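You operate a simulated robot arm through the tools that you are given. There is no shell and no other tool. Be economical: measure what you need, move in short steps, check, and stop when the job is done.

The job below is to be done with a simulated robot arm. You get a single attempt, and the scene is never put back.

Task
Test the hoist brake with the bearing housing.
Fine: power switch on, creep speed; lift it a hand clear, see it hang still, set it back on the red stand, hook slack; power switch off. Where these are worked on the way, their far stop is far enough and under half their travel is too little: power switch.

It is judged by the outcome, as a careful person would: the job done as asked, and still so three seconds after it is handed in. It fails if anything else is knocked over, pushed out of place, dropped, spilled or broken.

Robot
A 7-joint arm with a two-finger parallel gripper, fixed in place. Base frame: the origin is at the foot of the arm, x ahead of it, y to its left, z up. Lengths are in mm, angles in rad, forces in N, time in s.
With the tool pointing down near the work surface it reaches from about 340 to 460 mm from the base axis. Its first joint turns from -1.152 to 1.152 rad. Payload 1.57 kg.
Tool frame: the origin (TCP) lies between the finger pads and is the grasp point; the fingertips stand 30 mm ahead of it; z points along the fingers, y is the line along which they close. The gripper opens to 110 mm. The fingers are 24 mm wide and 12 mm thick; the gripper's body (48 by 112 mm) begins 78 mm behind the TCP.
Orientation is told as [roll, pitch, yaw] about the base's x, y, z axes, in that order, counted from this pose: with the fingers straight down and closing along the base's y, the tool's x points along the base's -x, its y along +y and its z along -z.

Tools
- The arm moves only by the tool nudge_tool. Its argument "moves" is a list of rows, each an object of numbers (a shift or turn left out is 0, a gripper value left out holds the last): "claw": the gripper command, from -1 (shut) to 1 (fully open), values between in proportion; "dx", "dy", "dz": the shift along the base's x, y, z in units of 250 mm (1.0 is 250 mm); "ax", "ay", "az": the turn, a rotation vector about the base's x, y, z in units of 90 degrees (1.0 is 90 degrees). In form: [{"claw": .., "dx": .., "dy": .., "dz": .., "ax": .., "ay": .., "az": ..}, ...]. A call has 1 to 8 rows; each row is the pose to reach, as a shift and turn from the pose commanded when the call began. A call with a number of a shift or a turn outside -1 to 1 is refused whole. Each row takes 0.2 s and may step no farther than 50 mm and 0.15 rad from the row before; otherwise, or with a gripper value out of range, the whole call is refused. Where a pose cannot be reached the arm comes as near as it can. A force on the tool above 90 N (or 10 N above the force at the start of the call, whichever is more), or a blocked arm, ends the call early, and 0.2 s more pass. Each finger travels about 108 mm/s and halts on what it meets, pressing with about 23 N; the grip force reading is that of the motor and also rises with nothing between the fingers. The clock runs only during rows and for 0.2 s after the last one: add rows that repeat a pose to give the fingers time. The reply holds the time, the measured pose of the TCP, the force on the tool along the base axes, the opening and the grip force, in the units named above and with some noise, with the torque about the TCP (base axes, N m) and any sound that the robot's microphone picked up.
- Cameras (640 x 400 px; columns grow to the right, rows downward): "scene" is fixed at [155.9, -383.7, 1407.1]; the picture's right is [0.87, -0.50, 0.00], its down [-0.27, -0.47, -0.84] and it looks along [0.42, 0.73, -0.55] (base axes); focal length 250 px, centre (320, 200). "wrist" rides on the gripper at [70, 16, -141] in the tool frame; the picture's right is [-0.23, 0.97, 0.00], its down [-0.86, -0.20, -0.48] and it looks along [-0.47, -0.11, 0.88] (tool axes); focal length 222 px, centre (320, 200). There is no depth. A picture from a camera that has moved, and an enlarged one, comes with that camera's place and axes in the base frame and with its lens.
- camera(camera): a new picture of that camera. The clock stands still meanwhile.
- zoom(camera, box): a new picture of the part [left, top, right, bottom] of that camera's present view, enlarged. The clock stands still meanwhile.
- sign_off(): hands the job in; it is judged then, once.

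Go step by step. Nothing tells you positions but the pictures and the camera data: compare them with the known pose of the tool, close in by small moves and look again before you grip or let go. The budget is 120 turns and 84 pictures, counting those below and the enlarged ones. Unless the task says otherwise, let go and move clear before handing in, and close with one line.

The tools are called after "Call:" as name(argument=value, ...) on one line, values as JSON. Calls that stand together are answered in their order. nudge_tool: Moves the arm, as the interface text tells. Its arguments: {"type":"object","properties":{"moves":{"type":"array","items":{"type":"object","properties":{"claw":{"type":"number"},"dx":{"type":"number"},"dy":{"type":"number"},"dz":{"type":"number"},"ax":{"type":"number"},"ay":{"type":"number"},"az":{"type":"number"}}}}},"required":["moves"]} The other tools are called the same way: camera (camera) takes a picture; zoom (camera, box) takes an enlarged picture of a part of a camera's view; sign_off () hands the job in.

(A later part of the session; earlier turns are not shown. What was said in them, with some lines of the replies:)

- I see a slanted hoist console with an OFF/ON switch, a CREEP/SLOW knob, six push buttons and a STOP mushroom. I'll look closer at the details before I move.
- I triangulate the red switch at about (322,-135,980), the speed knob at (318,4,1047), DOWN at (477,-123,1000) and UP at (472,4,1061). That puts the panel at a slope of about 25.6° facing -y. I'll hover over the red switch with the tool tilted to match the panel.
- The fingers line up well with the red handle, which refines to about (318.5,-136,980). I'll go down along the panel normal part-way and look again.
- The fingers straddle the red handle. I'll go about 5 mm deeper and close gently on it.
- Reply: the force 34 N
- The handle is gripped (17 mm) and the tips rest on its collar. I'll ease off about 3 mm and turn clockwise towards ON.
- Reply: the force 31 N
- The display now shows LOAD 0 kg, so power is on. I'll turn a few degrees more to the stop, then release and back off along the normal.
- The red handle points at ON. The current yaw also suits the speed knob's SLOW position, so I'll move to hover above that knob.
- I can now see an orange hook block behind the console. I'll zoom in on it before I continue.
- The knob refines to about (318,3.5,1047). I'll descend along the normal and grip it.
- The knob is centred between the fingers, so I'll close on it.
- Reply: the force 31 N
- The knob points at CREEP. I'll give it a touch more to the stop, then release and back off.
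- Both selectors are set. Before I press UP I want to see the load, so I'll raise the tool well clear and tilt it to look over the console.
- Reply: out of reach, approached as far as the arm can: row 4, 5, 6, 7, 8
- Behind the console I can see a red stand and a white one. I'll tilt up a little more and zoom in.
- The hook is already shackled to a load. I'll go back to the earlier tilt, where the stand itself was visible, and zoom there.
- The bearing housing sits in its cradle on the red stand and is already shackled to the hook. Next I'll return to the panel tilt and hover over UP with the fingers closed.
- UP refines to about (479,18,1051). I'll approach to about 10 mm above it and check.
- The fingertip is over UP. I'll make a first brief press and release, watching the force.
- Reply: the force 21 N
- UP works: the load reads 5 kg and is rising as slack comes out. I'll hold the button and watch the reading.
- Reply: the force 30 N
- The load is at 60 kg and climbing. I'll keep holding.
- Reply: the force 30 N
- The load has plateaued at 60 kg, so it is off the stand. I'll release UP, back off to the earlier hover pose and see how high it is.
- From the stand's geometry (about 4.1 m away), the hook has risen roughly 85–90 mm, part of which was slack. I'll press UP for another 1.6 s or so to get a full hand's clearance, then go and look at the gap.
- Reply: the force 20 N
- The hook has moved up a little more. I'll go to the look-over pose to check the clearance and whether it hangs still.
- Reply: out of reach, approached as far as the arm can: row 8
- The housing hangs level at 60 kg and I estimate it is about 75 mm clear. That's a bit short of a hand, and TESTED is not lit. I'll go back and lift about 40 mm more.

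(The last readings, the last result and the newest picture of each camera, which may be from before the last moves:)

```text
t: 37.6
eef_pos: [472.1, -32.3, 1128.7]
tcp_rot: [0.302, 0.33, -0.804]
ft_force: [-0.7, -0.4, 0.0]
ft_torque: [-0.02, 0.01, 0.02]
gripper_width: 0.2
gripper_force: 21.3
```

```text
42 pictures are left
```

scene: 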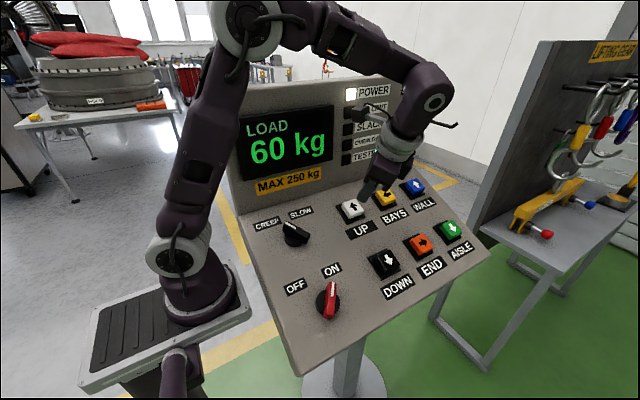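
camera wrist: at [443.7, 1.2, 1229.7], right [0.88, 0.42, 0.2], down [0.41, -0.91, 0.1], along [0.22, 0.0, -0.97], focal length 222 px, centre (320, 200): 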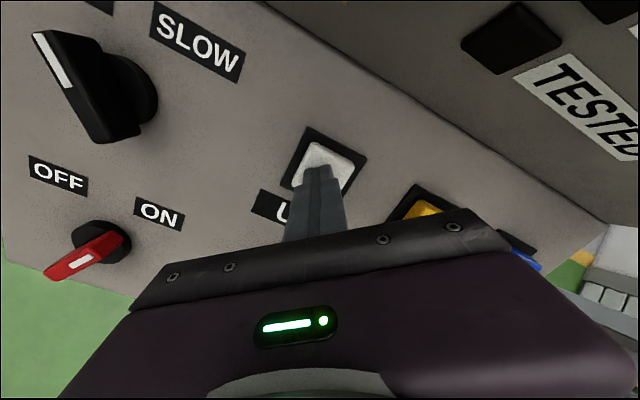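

I'm back over UP. I'll press and hold for about 2 s.

Call:
nudge_tool(moves=[{"dx": 0.026, "dy": 0.064, "dz": -0.061}, {"dx": 0.026, "dy": 0.109, "dz": -0.141}, {"dx": 0.026, "dy": 0.154, "dz": -0.222}, {"dx": 0.026, "dy": 0.154, "dz": -0.222}, {"dx": 0.026, "dy": 0.154, "dz": -0.222}, {"dx": 0.026, "dy": 0.154, "dz": -0.222}, {"dx": 0.026, "dy": 0.154, "dz": -0.222}, {"dx": 0.026, "dy": 0.154, "dz": -0.222}])

Call:
nudge_tool(moves=[{"dz": 0}, {"dz": 0}, {"dy": -0.045, "dz": 0.08}, {"dy": -0.09, "dz": 0.16}, {"dx": -0.026, "dy": -0.149, "dz": 0.234}])

Call:
zoom(camera="scene", box=[220, 0, 430, 131])

```text
t: 39.4
eef_pos: [479.6, 6.4, 1074.7]
tcp_rot: [0.303, 0.329, -0.808]
ft_force: [0.6, -20.2, 17.9]
ft_torque: [-0.56, -0.14, -0.15]
gripper_width: 0.0
gripper_force: 21.1
```

```text
t: 40.6
eef_pos: [471.0, -28.7, 1130.4]
tcp_rot: [0.303, 0.333, -0.804]
ft_force: [0.4, -0.7, -0.7]
ft_torque: [0.03, -0.01, -0.01]
gripper_width: 0.0
gripper_force: 21.2
```

```text
3.05 times, centred on (325, 66) of scene
camera zoom: at [155.9, -383.7, 1407.1], right [0.87, -0.5, 0.0], down [-0.27, -0.47, -0.84], along [0.42, 0.73, -0.55], focal length 761 px, centre (305, 610)
```

zoom: 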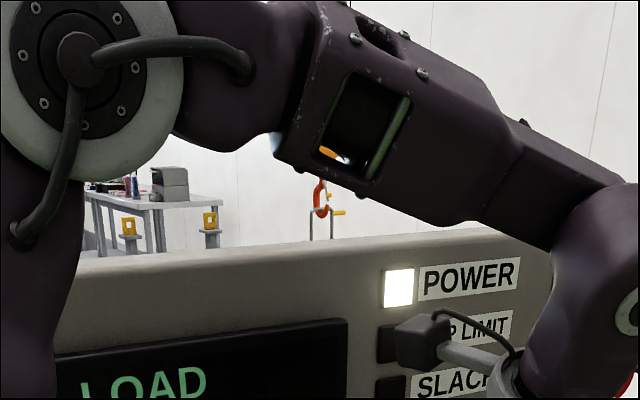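

The hook rose about 33 mm more, so clearance should be about 105 mm. I'll go back to the look-over pose and watch the housing hang.

Call:
nudge_tool(moves=[{"dx": -0.05, "dz": 0.1, "ay": 0.0389, "az": -0.0812}, {"dx": -0.1, "dz": 0.2, "ay": 0.0778, "az": -0.1624}, {"dx": -0.15, "dz": 0.3, "ay": 0.1167, "az": -0.2436}, {"dx": -0.2, "dz": 0.4, "ay": 0.1556, "az": -0.3248}, {"dx": -0.25, "dz": 0.5, "ay": 0.1945, "az": -0.406}, {"dx": -0.3, "dz": 0.6, "ay": 0.2334, "az": -0.4872}, {"dx": -0.34, "dz": 0.7, "ay": 0.2723, "az": -0.5684}, {"dx": -0.36, "dz": 0.78, "ay": 0.311, "az": -0.649}])

Call:
nudge_tool(moves=[{"ax": 0.075, "ay": -0.043}, {"ax": 0.15, "ay": -0.087}, {"ax": 0.225, "ay": -0.13}, {"ax": 0.3, "ay": -0.174}, {"ax": 0.375, "ay": -0.217}, {"ax": 0.44, "ay": -0.255}])

Call:
zoom(camera="wrist", box=[330, 0, 450, 75])

Call:
nudge_tool(moves=[{"dz": 0}, {"dz": 0}, {"dz": 0}, {"dz": 0}, {"dz": 0}, {"dz": 0}, {"dz": 0}, {"dz": 0}])

Call:
nudge_tool(moves=[{"dz": 0}, {"dz": 0}, {"dz": 0}, {"dz": 0}, {"dz": 0}, {"dz": 0}, {"dz": 0}, {"dz": 0}])

Call:
zoom(camera="wrist", box=[330, 0, 450, 75])

Call:
zoom(camera="wrist", box=[200, 0, 500, 200])

```text
t: 42.4
eef_pos: [381.4, -30.2, 1325.3]
tcp_rot: [-0.187, 0.409, -2.011]
ft_force: [0.1, 0.4, -0.2]
ft_torque: [0.0, 0.01, 0.01]
gripper_width: 0.0
gripper_force: 21.5
out of reach, approached as far as the arm can: row 8
```

```text
t: 43.8
eef_pos: [383.0, -31.3, 1325.3]
tcp_rot: [-0.052, 1.204, -1.917]
ft_force: [0.3, 0.7, 0.2]
ft_torque: [0.03, 0.01, -0.01]
gripper_width: 0.2
gripper_force: 21.4
```

```text
5.33 times, centred on (390, 38) of wrist
camera zoom: at [368.9, -139.3, 1440.6], right [0.9, -0.36, -0.23], down [-0.42, -0.66, -0.62], along [0.07, 0.66, -0.75], focal length 1185 px, centre (-53, 1067)
```

zoom: 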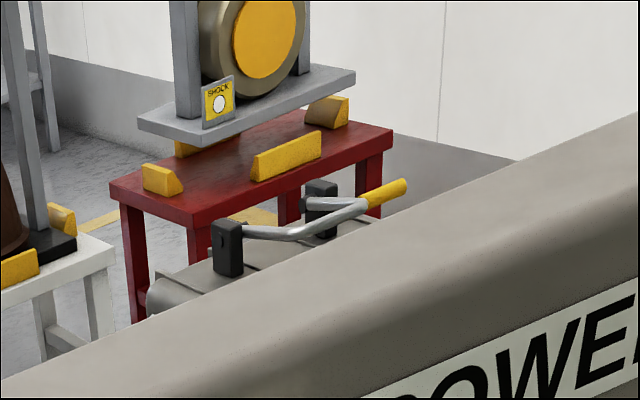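

```text
t: 45.6
eef_pos: [383.2, -29.8, 1324.6]
tcp_rot: [-0.053, 1.198, -1.92]
ft_force: [-0.7, 0.6, 0.9]
ft_torque: [-0.03, -0.01, 0.0]
gripper_width: 0.3
gripper_force: 21.4
```

```text
t: 47.4
eef_pos: [383.0, -30.4, 1324.7]
tcp_rot: [-0.055, 1.198, -1.919]
ft_force: [0.5, 0.4, -0.4]
ft_torque: [0.01, -0.01, -0.04]
gripper_width: 0.2
gripper_force: 21.4
```

```text
5.33 times, centred on (390, 38) of wrist
camera zoom: at [369.1, -138.9, 1440.7], right [0.9, -0.36, -0.23], down [-0.42, -0.66, -0.62], along [0.07, 0.66, -0.75], focal length 1185 px, centre (-53, 1067)
```

zoom: 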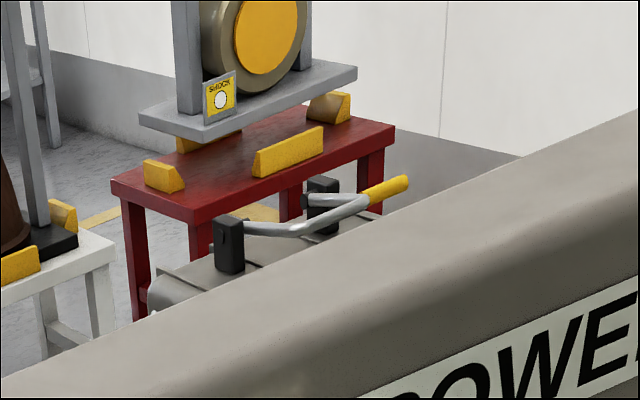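

```text
2.00 times, centred on (350, 100) of wrist
camera zoom: at [369.1, -138.9, 1440.7], right [0.9, -0.36, -0.23], down [-0.42, -0.66, -0.62], along [0.07, 0.66, -0.75], focal length 444 px, centre (260, 400)
```

zoom: 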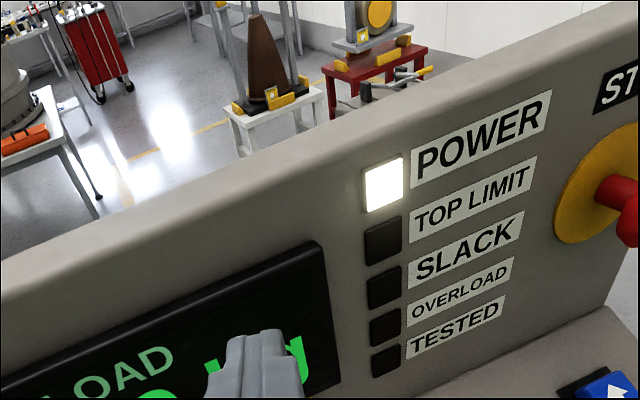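

The housing's position relative to the stand didn't change over 3.6 s, so the brake holds. Now I'll go to the DOWN button.

Call:
nudge_tool(moves=[{"ax": -0.075, "ay": 0.043}, {"ax": -0.15, "ay": 0.087}, {"ax": -0.225, "ay": 0.13}, {"ax": -0.3, "ay": 0.174}, {"ax": -0.375, "ay": 0.217}, {"ax": -0.44, "ay": 0.255}])

Call:
nudge_tool(moves=[{"dx": 0.05, "dy": -0.05, "dz": -0.1, "ay": -0.0389, "az": 0.0812}, {"dx": 0.1, "dy": -0.1, "dz": -0.2, "ay": -0.0778, "az": 0.1624}, {"dx": 0.15, "dy": -0.16, "dz": -0.3, "ay": -0.1167, "az": 0.2436}, {"dx": 0.2, "dy": -0.22, "dz": -0.4, "ay": -0.1556, "az": 0.3248}, {"dx": 0.25, "dy": -0.28, "dz": -0.5, "ay": -0.1945, "az": 0.406}, {"dx": 0.3, "dy": -0.35, "dz": -0.6, "ay": -0.2334, "az": 0.4872}, {"dx": 0.34, "dy": -0.42, "dz": -0.72, "ay": -0.2723, "az": 0.5684}, {"dx": 0.37, "dy": -0.49, "dz": -0.84, "ay": -0.311, "az": 0.649}])

Call:
nudge_tool(moves=[{"dz": -0.1}, {"dz": -0.13}])

Call:
camera(camera="wrist")

Call:
camera(camera="scene")

```text
t: 48.8
eef_pos: [383.7, -30.8, 1323.8]
tcp_rot: [-0.19, 0.403, -2.027]
ft_force: [0.7, 0.0, -0.1]
ft_torque: [0.0, 0.03, 0.04]
gripper_width: 0.1
gripper_force: 21.1
```

```text
t: 50.6
eef_pos: [475.4, -155.2, 1115.5]
tcp_rot: [0.303, 0.331, -0.803]
ft_force: [0.5, 0.0, 0.4]
ft_torque: [0.0, 0.0, 0.02]
gripper_width: 0.0
gripper_force: 21.2
```

```text
t: 51.2
eef_pos: [476.4, -153.4, 1083.3]
tcp_rot: [0.304, 0.332, -0.807]
ft_force: [-0.2, -0.2, -0.2]
ft_torque: [0.02, 0.01, 0.06]
gripper_width: 0.0
gripper_force: 21.9
```

```text
37 pictures are left
camera wrist: at [441.8, -158.5, 1237.4], right [0.88, 0.42, 0.2], down [0.41, -0.91, 0.1], along [0.22, 0.0, -0.97], focal length 222 px, centre (320, 200)
```

wrist: 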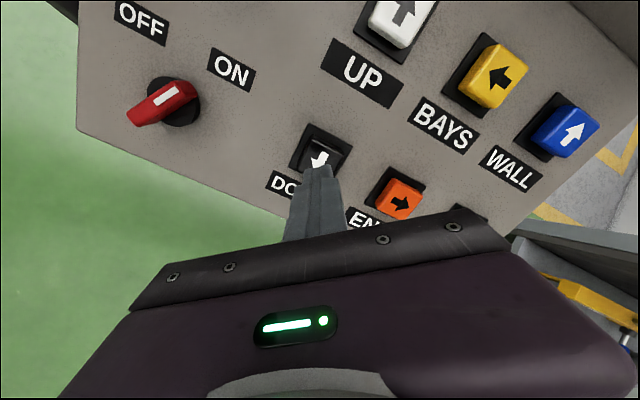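

```text
36 pictures are left
```

scene: 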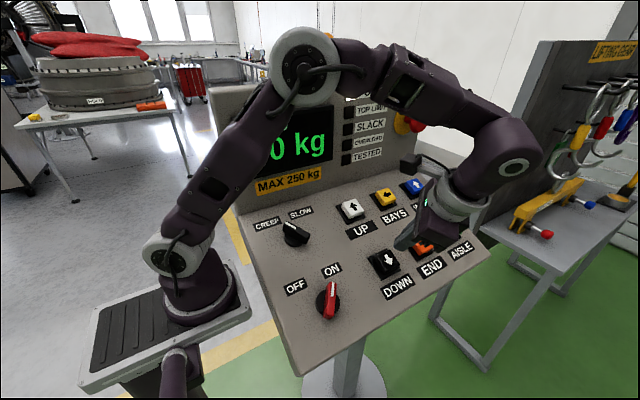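

DOWN refines to about (479,-110,989.5). I'll approach to just above it and check.

Call:
nudge_tool(moves=[{"dx": 0.006, "dy": 0.05, "dz": -0.11}, {"dx": 0.006, "dy": 0.103, "dz": -0.223}])

Call:
camera(camera="wrist")

Call:
camera(camera="scene")

```text
t: 51.8
eef_pos: [476.3, -126.3, 1026.1]
tcp_rot: [0.304, 0.332, -0.805]
ft_force: [-0.4, 0.0, 1.2]
ft_torque: [0.02, 0.0, 0.05]
gripper_width: 0.0
gripper_force: 21.9
```

```text
35 pictures are left
camera wrist: at [442.6, -131.7, 1181.7], right [0.88, 0.42, 0.2], down [0.41, -0.91, 0.1], along [0.22, 0.0, -0.97], focal length 222 px, centre (320, 200)
```

wrist: 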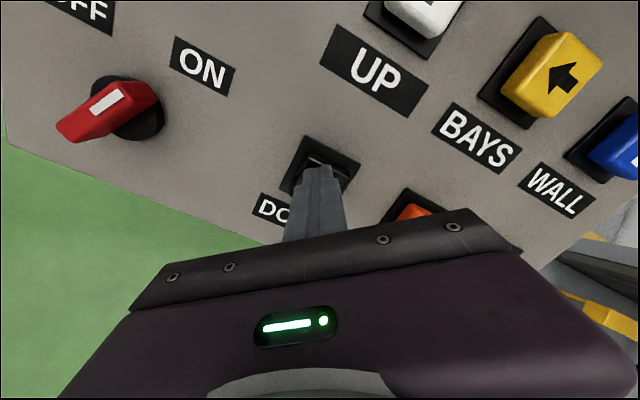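

```text
34 pictures are left
```

scene: 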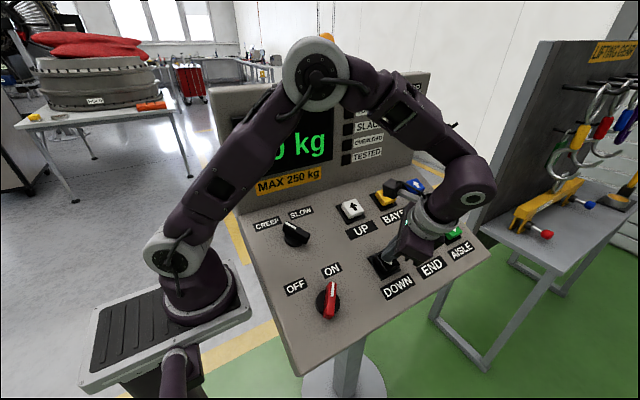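

The tip is over DOWN. I'll press and hold, checking the display as it lowers.

Call:
nudge_tool(moves=[{"dx": 0.004, "dy": 0.01, "dz": -0.025}, {"dx": 0.004, "dy": 0.022, "dz": -0.054}, {"dx": 0.004, "dy": 0.022, "dz": -0.054}, {"dx": 0.004, "dy": 0.022, "dz": -0.054}, {"dx": 0.004, "dy": 0.022, "dz": -0.054}, {"dx": 0.004, "dy": 0.022, "dz": -0.054}])

Call:
camera(camera="scene")

```text
t: 53.2
eef_pos: [477.9, -121.9, 1014.1]
tcp_rot: [0.305, 0.328, -0.805]
ft_force: [-6.3, -17.4, 70.2]
ft_torque: [-0.14, -0.04, -0.15]
gripper_width: 0.0
gripper_force: 21.1
```

```text
33 pictures are left
```

scene: 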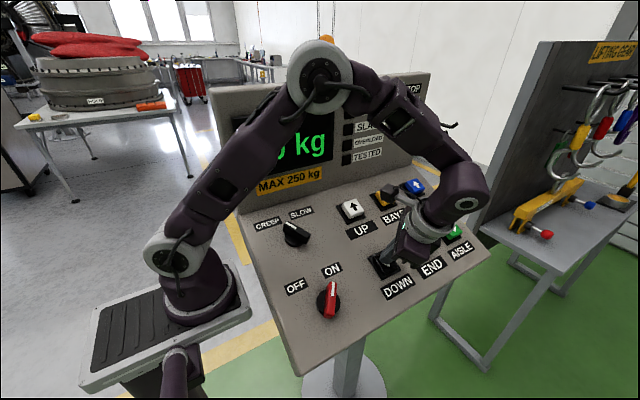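

DOWN is fully pressed with rather a lot of force. I'll ease off 2 mm while still holding it.

Call:
nudge_tool(moves=[{"dy": -0.003, "dz": 0.007}, {"dy": -0.003, "dz": 0.007}, {"dy": -0.003, "dz": 0.007}, {"dy": -0.003, "dz": 0.007}, {"dy": -0.003, "dz": 0.007}, {"dy": -0.003, "dz": 0.007}])

Call:
zoom(camera="scene", box=[240, 20, 440, 180])

```text
t: 54.6
eef_pos: [478.7, -123.7, 1015.4]
tcp_rot: [0.305, 0.33, -0.805]
ft_force: [0.0, -15.1, 53.7]
ft_torque: [-0.24, -0.29, 0.03]
gripper_width: 0.0
gripper_force: 21.2
```

```text
2.50 times, centred on (340, 100) of scene
camera zoom: at [155.0, -383.9, 1407.1], right [0.87, -0.5, 0.0], down [-0.27, -0.47, -0.84], along [0.42, 0.73, -0.55], focal length 624 px, centre (270, 450)
```

zoom: 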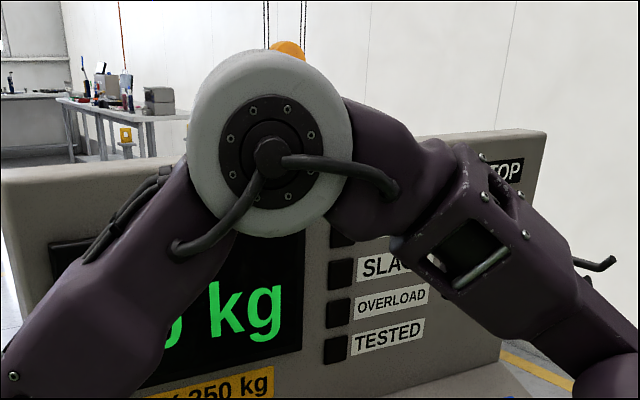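

About 2.7 s lowered so far and the block top is visible. I'll keep holding.

Call:
nudge_tool(moves=[{"dz": 0}, {"dz": 0}, {"dz": 0}, {"dz": 0}, {"dz": 0}, {"dz": 0}, {"dz": 0}])

Call:
zoom(camera="scene", box=[240, 20, 440, 180])

```text
t: 56.2
eef_pos: [477.9, -122.4, 1014.5]
tcp_rot: [0.306, 0.33, -0.806]
ft_force: [-0.2, -13.9, 53.1]
ft_torque: [-0.2, -0.28, -0.11]
gripper_width: 0.0
gripper_force: 21.5
```

```text
2.50 times, centred on (340, 100) of scene
camera zoom: at [155.0, -383.9, 1407.1], right [0.87, -0.5, 0.0], down [-0.27, -0.47, -0.84], along [0.42, 0.73, -0.55], focal length 624 px, centre (270, 450)
```

zoom: 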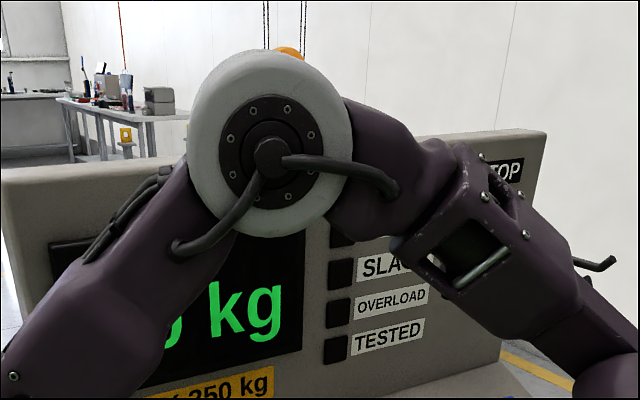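

It is lowering at about 25 mm/s and should be close to landing. I'll go on in shorter holds.

Call:
nudge_tool(moves=[{"dz": 0}, {"dz": 0}, {"dz": 0}, {"dz": 0}])

Call:
zoom(camera="scene", box=[240, 20, 440, 180])

```text
t: 57.2
eef_pos: [477.3, -123.0, 1015.2]
tcp_rot: [0.305, 0.328, -0.805]
ft_force: [-0.1, -14.9, 52.3]
ft_torque: [-0.19, -0.28, -0.04]
gripper_width: 0.1
gripper_force: 21.3
```

```text
2.50 times, centred on (340, 100) of scene
camera zoom: at [155.0, -383.9, 1407.1], right [0.87, -0.5, 0.0], down [-0.27, -0.47, -0.84], along [0.42, 0.73, -0.55], focal length 624 px, centre (270, 450)
```

zoom: 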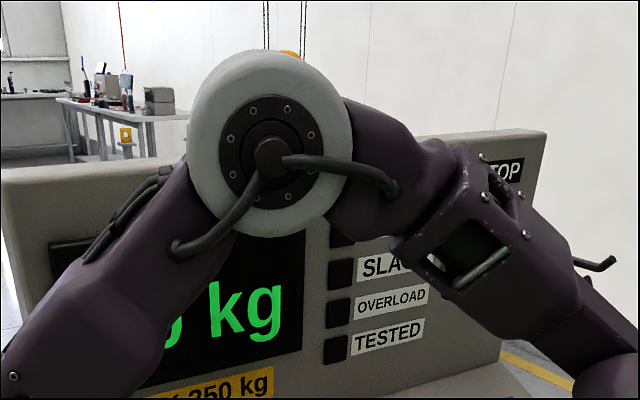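

It still reads a two-digit value. I'll hold a bit longer.

Call:
nudge_tool(moves=[{"dz": 0}, {"dz": 0}, {"dz": 0}])

Call:
zoom(camera="scene", box=[240, 20, 440, 180])

```text
t: 58.0
eef_pos: [477.7, -122.5, 1014.4]
tcp_rot: [0.306, 0.329, -0.804]
ft_force: [0.8, -15.3, 52.3]
ft_torque: [-0.23, -0.24, -0.06]
gripper_width: 0.1
gripper_force: 21.3
```

```text
2.50 times, centred on (340, 100) of scene
camera zoom: at [155.0, -383.9, 1407.1], right [0.87, -0.5, 0.0], down [-0.27, -0.47, -0.84], along [0.42, 0.73, -0.55], focal length 624 px, centre (270, 450)
```

zoom: 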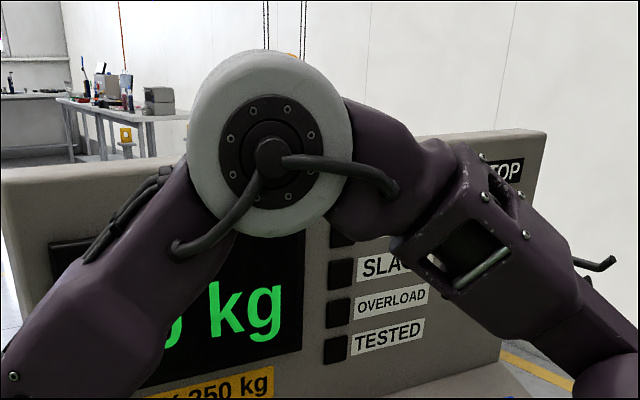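

Still loaded. By total UP time it should land in about a second, so I'll do another short hold.

Call:
nudge_tool(moves=[{"dz": 0}, {"dz": 0}])

Call:
zoom(camera="scene", box=[240, 20, 440, 180])

```text
t: 58.6
eef_pos: [477.4, -123.5, 1015.3]
tcp_rot: [0.305, 0.329, -0.805]
ft_force: [-0.6, -16.1, 52.1]
ft_torque: [-0.24, -0.27, -0.09]
gripper_width: 0.3
gripper_force: 21.9
```

```text
2.50 times, centred on (340, 100) of scene
camera zoom: at [155.0, -383.9, 1407.1], right [0.87, -0.5, 0.0], down [-0.27, -0.47, -0.84], along [0.42, 0.73, -0.55], focal length 624 px, centre (270, 450)
```

zoom: 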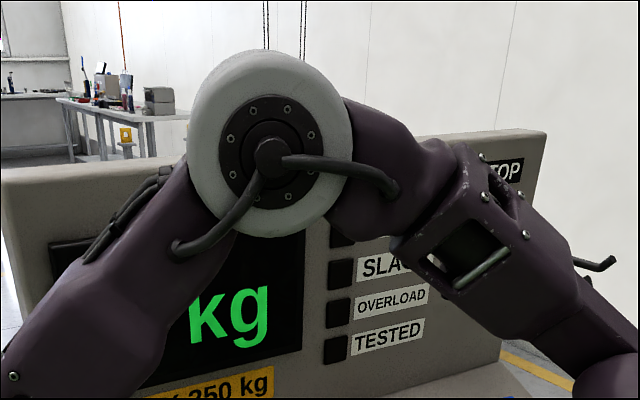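

The reading dropped to a single digit, so it has landed. I'll lower slightly more until SLACK lights.

Call:
nudge_tool(moves=[{"dz": 0}, {"dz": 0}])

Call:
zoom(camera="scene", box=[240, 20, 440, 180])

```text
t: 59.2
eef_pos: [478.2, -124.3, 1014.9]
tcp_rot: [0.305, 0.329, -0.806]
ft_force: [-0.3, -16.7, 51.7]
ft_torque: [-0.27, -0.27, -0.1]
gripper_width: 0.2
gripper_force: 21.1
```

```text
2.50 times, centred on (340, 100) of scene
camera zoom: at [155.1, -383.9, 1407.1], right [0.87, -0.5, 0.0], down [-0.27, -0.47, -0.84], along [0.42, 0.73, -0.55], focal length 624 px, centre (270, 450)
```

zoom: 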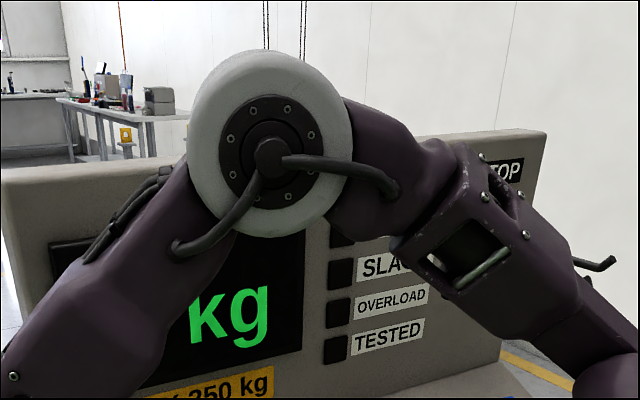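

The display still shows a single digit and SLACK is not lit. I'll lower a little more.

Call:
nudge_tool(moves=[{"dz": 0}, {"dz": 0}, {"dz": 0}])

Call:
zoom(camera="scene", box=[240, 20, 440, 180])

```text
t: 60.0
eef_pos: [478.7, -123.2, 1015.9]
tcp_rot: [0.305, 0.33, -0.806]
ft_force: [-0.6, -17.3, 50.8]
ft_torque: [-0.28, -0.23, -0.08]
gripper_width: 0.1
gripper_force: 20.9
```

```text
2.50 times, centred on (340, 100) of scene
camera zoom: at [155.1, -384.0, 1407.1], right [0.87, -0.5, 0.0], down [-0.27, -0.47, -0.84], along [0.42, 0.73, -0.55], focal length 624 px, centre (270, 450)
```

zoom: 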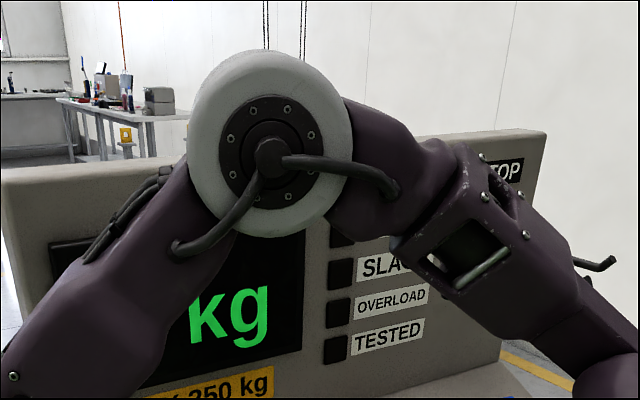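

I'll release DOWN now and look at the hook and display unobstructed.

Call:
nudge_tool(moves=[{"dy": -0.045, "dz": 0.08}, {"dy": -0.09, "dz": 0.16}, {"dy": -0.12, "dz": 0.3}])

Call:
nudge_tool(moves=[{"dx": -0.05, "dy": 0.05, "dz": 0.1, "ay": 0.0389, "az": -0.0812}, {"dx": -0.1, "dy": 0.1, "dz": 0.2, "ay": 0.0778, "az": -0.1624}, {"dx": -0.15, "dy": 0.16, "dz": 0.3, "ay": 0.1167, "az": -0.2436}, {"dx": -0.2, "dy": 0.22, "dz": 0.4, "ay": 0.1556, "az": -0.3248}, {"dx": -0.25, "dy": 0.28, "dz": 0.5, "ay": 0.1945, "az": -0.406}, {"dx": -0.3, "dy": 0.35, "dz": 0.6, "ay": 0.2334, "az": -0.4872}, {"dx": -0.34, "dy": 0.42, "dz": 0.72, "ay": 0.2723, "az": -0.5684}, {"dx": -0.37, "dy": 0.49, "dz": 0.84, "ay": 0.311, "az": -0.649}])

Call:
nudge_tool(moves=[{"ax": 0.075, "ay": -0.043}, {"ax": 0.15, "ay": -0.087}, {"ax": 0.225, "ay": -0.13}, {"ax": 0.3, "ay": -0.174}, {"ax": 0.375, "ay": -0.217}, {"ax": 0.44, "ay": -0.255}])

Call:
zoom(camera="wrist", box=[330, 0, 450, 75])

Call:
camera(camera="scene")

```text
t: 60.8
eef_pos: [477.8, -152.3, 1090.3]
tcp_rot: [0.303, 0.334, -0.807]
ft_force: [0.1, -0.7, 0.2]
ft_torque: [0.0, -0.01, -0.03]
gripper_width: 0.0
gripper_force: 21.2
```

```text
t: 62.6
eef_pos: [383.7, -30.7, 1299.2]
tcp_rot: [-0.192, 0.404, -2.027]
ft_force: [1.4, -0.6, -0.1]
ft_torque: [-0.02, -0.01, -0.01]
gripper_width: 0.0
gripper_force: 21.4
```

```text
t: 64.0
eef_pos: [384.9, -29.8, 1299.9]
tcp_rot: [-0.052, 1.204, -1.917]
ft_force: [0.2, -0.6, 0.0]
ft_torque: [0.03, -0.03, 0.02]
gripper_width: 0.0
gripper_force: 21.4
```

```text
5.33 times, centred on (390, 38) of wrist
camera zoom: at [371.4, -138.6, 1415.1], right [0.9, -0.36, -0.23], down [-0.42, -0.66, -0.62], along [0.07, 0.66, -0.75], focal length 1185 px, centre (-53, 1067)
```

zoom: 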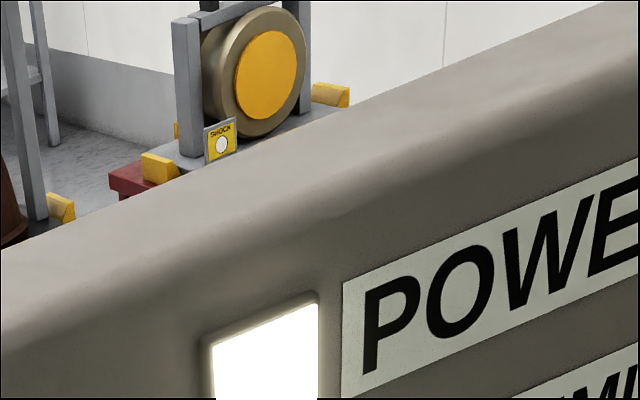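

```text
24 pictures are left
```

scene: 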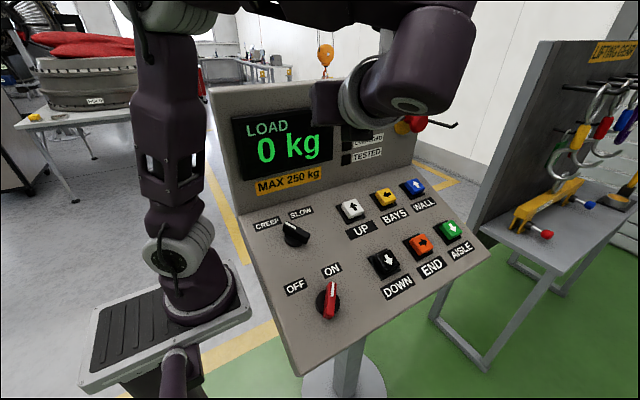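

The housing is back in its cradle and reads 0 kg. I'll zoom in on the hook to judge the slack.

Call:
zoom(camera="scene", box=[290, 35, 354, 75])

```text
10.00 times, centred on (322, 55) of scene
camera zoom: at [155.9, -383.7, 1407.1], right [0.87, -0.5, 0.0], down [-0.27, -0.47, -0.84], along [0.42, 0.73, -0.55], focal length 2496 px, centre (300, 1650)
```

zoom: 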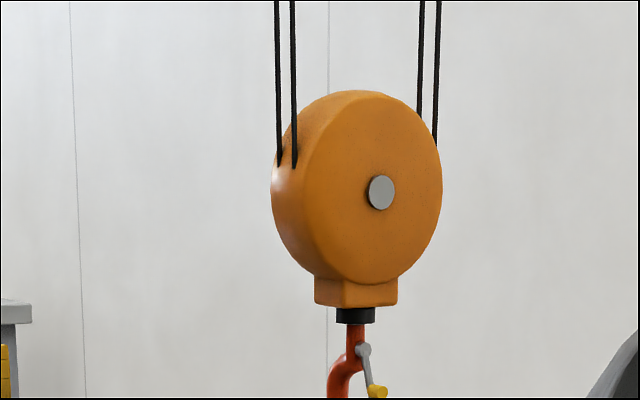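

The hook sits about 20 mm lower than at the start, so it should be slack. I'll check the lamps.

Call:
camera(camera="wrist")

Call:
nudge_tool(moves=[{"ax": 0.075, "ay": -0.043}, {"ax": 0.15, "ay": -0.087}, {"ax": 0.2, "ay": -0.115}])

Call:
zoom(camera="wrist", box=[340, 50, 420, 100])

```text
22 pictures are left
camera wrist: at [371.4, -138.6, 1415.1], right [0.9, -0.36, -0.23], down [-0.42, -0.66, -0.62], along [0.07, 0.66, -0.75], focal length 222 px, centre (320, 200)
```

wrist: 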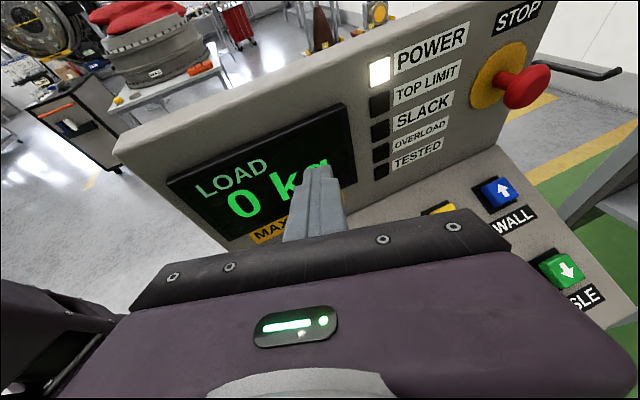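

```text
t: 64.8
eef_pos: [386.1, -30.2, 1299.4]
tcp_rot: [1.325, 1.506, -0.552]
ft_force: [-0.5, 0.1, 0.6]
ft_torque: [-0.01, -0.01, 0.02]
gripper_width: 0.3
gripper_force: 21.4
```

```text
8.00 times, centred on (380, 75) of wrist
camera zoom: at [354.4, -168.4, 1372.3], right [0.94, -0.3, -0.17], down [-0.29, -0.42, -0.86], along [0.19, 0.85, -0.48], focal length 1777 px, centre (-160, 1200)
```

zoom: 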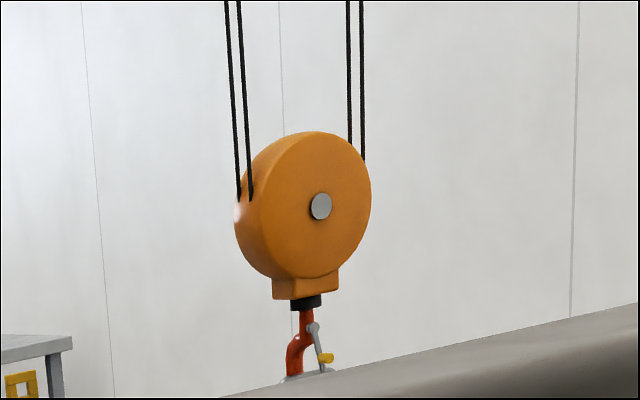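

The lamps stay off apart from POWER, and the load reads 0 kg. I'll use an intermediate tilt to see the hook in its shackle.

Call:
nudge_tool(moves=[{"ax": -0.06, "ay": 0.035, "dz": 0.06}, {"ax": -0.12, "ay": 0.069, "dz": 0.11}])

Call:
zoom(camera="wrist", box=[335, 0, 431, 60])

```text
t: 65.4
eef_pos: [385.1, -32.0, 1326.6]
tcp_rot: [0.053, 1.337, -1.816]
ft_force: [-0.4, 0.8, 0.9]
ft_torque: [-0.01, 0.0, 0.0]
gripper_width: 0.0
gripper_force: 21.2
```

```text
6.67 times, centred on (383, 30) of wrist
camera zoom: at [364.2, -152.7, 1427.8], right [0.92, -0.34, -0.21], down [-0.38, -0.58, -0.73], along [0.12, 0.75, -0.66], focal length 1481 px, centre (-100, 1333)
```

zoom: 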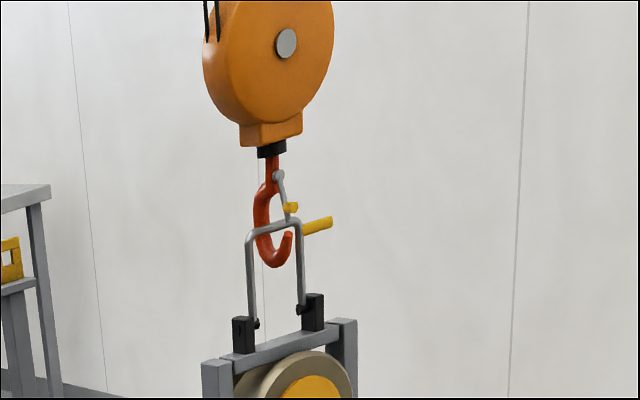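

The bail bar rides clear above the hook's bowl, so the hook is visibly slack and the housing is seated. Now for power off: I'll return to the panel tilt and hover over the red switch.

Call:
nudge_tool(moves=[{"ax": -0.08, "ay": 0.046}, {"ax": -0.16, "ay": 0.092}, {"ax": -0.24, "ay": 0.139}, {"ax": -0.32, "ay": 0.185}, {"ax": -0.4, "ay": 0.231}, {"ax": -0.46, "ay": 0.266}, {"ax": -0.52, "ay": 0.301}])

Call:
nudge_tool(moves=[{"dx": -0.034, "dy": -0.09, "dz": -0.1, "claw": 0}, {"dx": -0.067, "dy": -0.18, "dz": -0.2}, {"dx": -0.1, "dy": -0.27, "dz": -0.32}, {"dx": -0.134, "dy": -0.36, "dz": -0.44}, {"dx": -0.168, "dy": -0.45, "dz": -0.57}, {"dx": -0.2, "dy": -0.52, "dz": -0.71}, {"dx": -0.234, "dy": -0.56, "dz": -0.85}, {"dx": -0.268, "dy": -0.56, "dz": -0.98}])

Call:
camera(camera="wrist")

```text
t: 67.0
eef_pos: [385.6, -29.8, 1327.2]
tcp_rot: [-0.192, 0.403, -2.029]
ft_force: [-0.3, -0.1, 0.8]
ft_torque: [-0.02, -0.02, 0.0]
gripper_width: 0.2
gripper_force: 21.1
```

```text
t: 68.8
eef_pos: [320.6, -170.6, 1081.6]
tcp_rot: [-0.191, 0.405, -2.026]
ft_force: [0.9, -0.5, 0.4]
ft_torque: [0.02, 0.04, 0.03]
gripper_width: 55.1
gripper_force: 0.1
```

```text
19 pictures are left
camera wrist: at [362.8, -180.9, 1233.2], right [0.8, -0.54, -0.26], down [-0.53, -0.84, 0.13], along [-0.29, 0.03, -0.96], focal length 222 px, centre (320, 200)
```

wrist: 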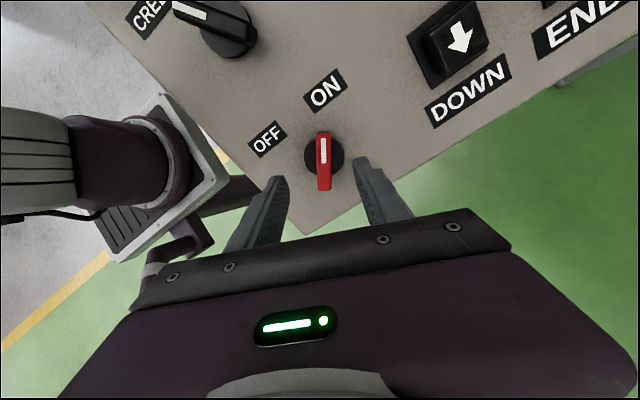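

I'm over the red switch, aligned for the ON position. I'll descend along the normal and grip it.

Call:
nudge_tool(moves=[{"dx": -0.005, "dy": 0, "dz": -0.08}, {"dx": -0.01, "dy": 0.022, "dz": -0.166}, {"dx": -0.01, "dy": 0.065, "dz": -0.256}, {"dx": -0.01, "dy": 0.108, "dz": -0.346}, {"dx": -0.01, "dy": 0.108, "dz": -0.346}])

Call:
camera(camera="wrist")

```text
t: 70.0
eef_pos: [316.2, -143.3, 992.7]
tcp_rot: [-0.193, 0.404, -2.025]
ft_force: [-0.2, -0.1, 0.0]
ft_torque: [0.01, 0.04, -0.01]
gripper_width: 54.9
gripper_force: 0.0
```

```text
18 pictures are left
camera wrist: at [358.9, -152.8, 1146.2], right [0.8, -0.54, -0.26], down [-0.53, -0.84, 0.13], along [-0.29, 0.03, -0.96], focal length 222 px, centre (320, 200)
```

wrist: 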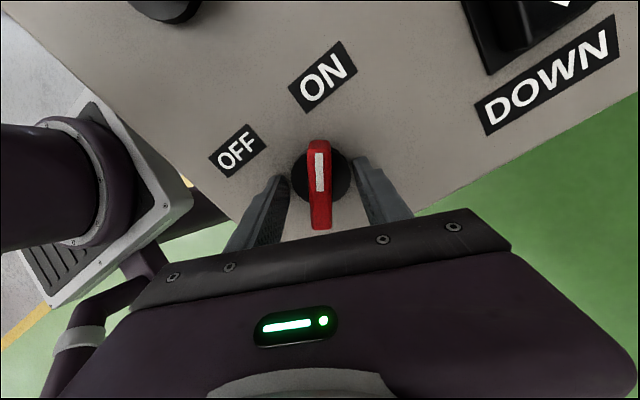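

Good alignment. I'll close, then turn counter-clockwise to OFF.

Call:
nudge_tool(moves=[{"claw": -0.6}, {"claw": -1}, {"dz": 0.006, "dy": -0.002}])

Call:
nudge_tool(moves=[{"ay": -0.0389, "az": 0.0812}, {"ay": -0.0778, "az": 0.1624}, {"ay": -0.1167, "az": 0.2436}, {"ay": -0.1556, "az": 0.3248}, {"ay": -0.1945, "az": 0.406}, {"ay": -0.2334, "az": 0.4872}, {"ay": -0.2723, "az": 0.5684}, {"ay": -0.311, "az": 0.649}])

Call:
nudge_tool(moves=[{"ay": -0.025, "az": 0.052}, {"ay": -0.03, "az": 0.063}])

Call:
camera(camera="wrist")

Call:
camera(camera="scene")

```text
t: 70.8
eef_pos: [317.1, -143.2, 995.7]
tcp_rot: [-0.191, 0.405, -2.026]
ft_force: [10.6, 1.7, -23.4]
ft_torque: [-0.49, -0.81, -0.46]
gripper_width: 16.4
gripper_force: 31.4
```

```text
t: 72.6
eef_pos: [317.7, -142.8, 997.1]
tcp_rot: [0.308, 0.332, -0.809]
ft_force: [43.9, 9.6, 13.9]
ft_torque: [0.19, 1.1, -0.66]
gripper_width: 18.7
gripper_force: 33.2
```

```text
t: 73.2
eef_pos: [317.2, -143.5, 996.6]
tcp_rot: [0.342, 0.295, -0.699]
ft_force: [47.0, 9.7, 23.1]
ft_torque: [0.22, 1.13, -0.77]
gripper_width: 21.9
gripper_force: 35.0
```

```text
17 pictures are left
camera wrist: at [277.3, -151.5, 1149.9], right [0.83, 0.5, 0.25], down [0.49, -0.87, 0.12], along [0.27, 0.02, -0.96], focal length 222 px, centre (320, 200)
```

wrist: 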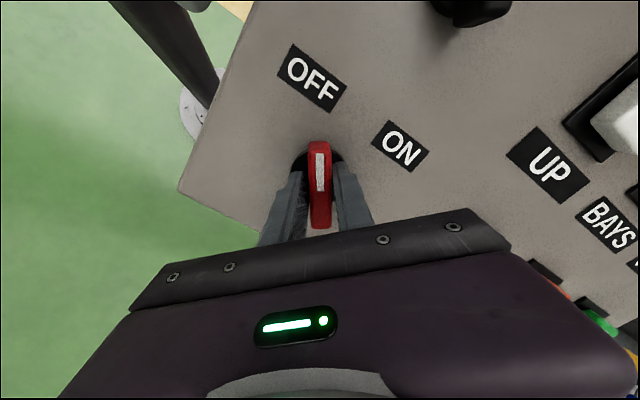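

```text
16 pictures are left
```

scene: 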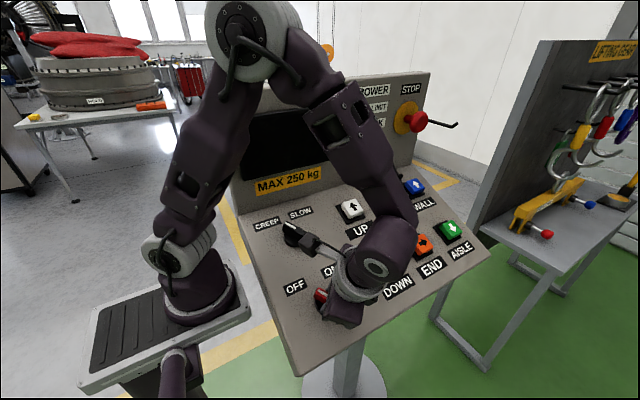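

The display is dark, so power is off and the switch is at its OFF stop. I'll release, retract and check everything.

Call:
nudge_tool(moves=[{"ay": 0.025, "az": -0.052}, {"ay": 0.025, "az": -0.052, "claw": 0}, {"ay": 0.025, "az": -0.052}, {"ay": 0.025, "az": -0.052, "dy": -0.07, "dz": 0.145}, {"ay": 0.025, "az": -0.052, "dy": -0.14, "dz": 0.29}, {"ay": 0.025, "az": -0.052, "dy": -0.25, "dz": 0.44}])

Call:
camera(camera="scene")

Call:
camera(camera="wrist")

```text
t: 74.6
eef_pos: [316.2, -208.2, 1107.2]
tcp_rot: [0.309, 0.328, -0.788]
ft_force: [-0.1, -0.2, -0.3]
ft_torque: [-0.04, 0.03, 0.02]
gripper_width: 55.0
gripper_force: 0.1
```

```text
15 pictures are left
```

scene: 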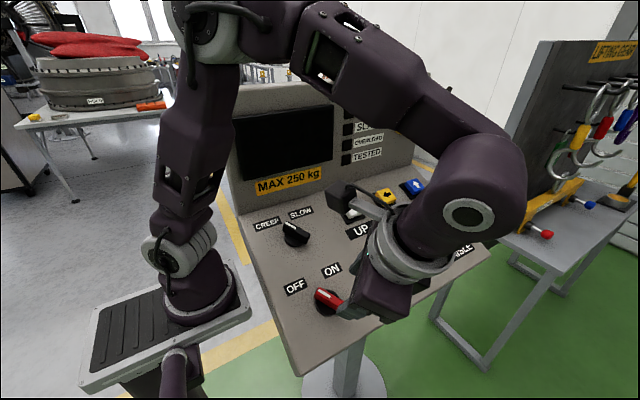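

```text
14 pictures are left
camera wrist: at [280.3, -212.9, 1261.5], right [0.88, 0.44, 0.21], down [0.42, -0.9, 0.1], along [0.23, 0.0, -0.97], focal length 222 px, centre (320, 200)
```

wrist: 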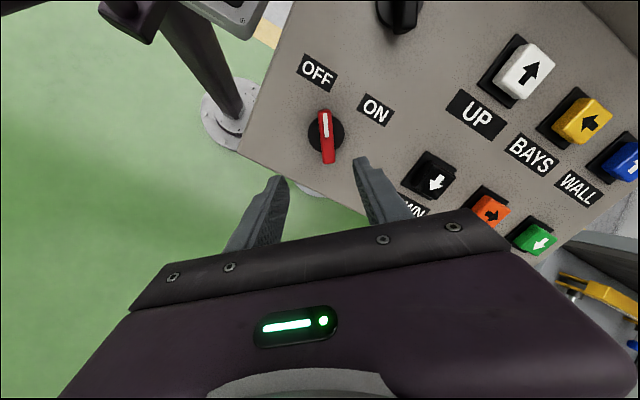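

The switch points at OFF, the display is dark and the tool is clear. The housing was last seen seated on the red stand with the hook slack, so I'm handing in.

Call:
sign_off()

```text
The job is handed in.
```

The hoist brake test is done. At creep speed the housing was lifted about 105 mm by estimate and hung still, then went back on the red stand with the hook slack. The power switch is off, and the SLACK and TESTED lamps were not lit any time I checked.
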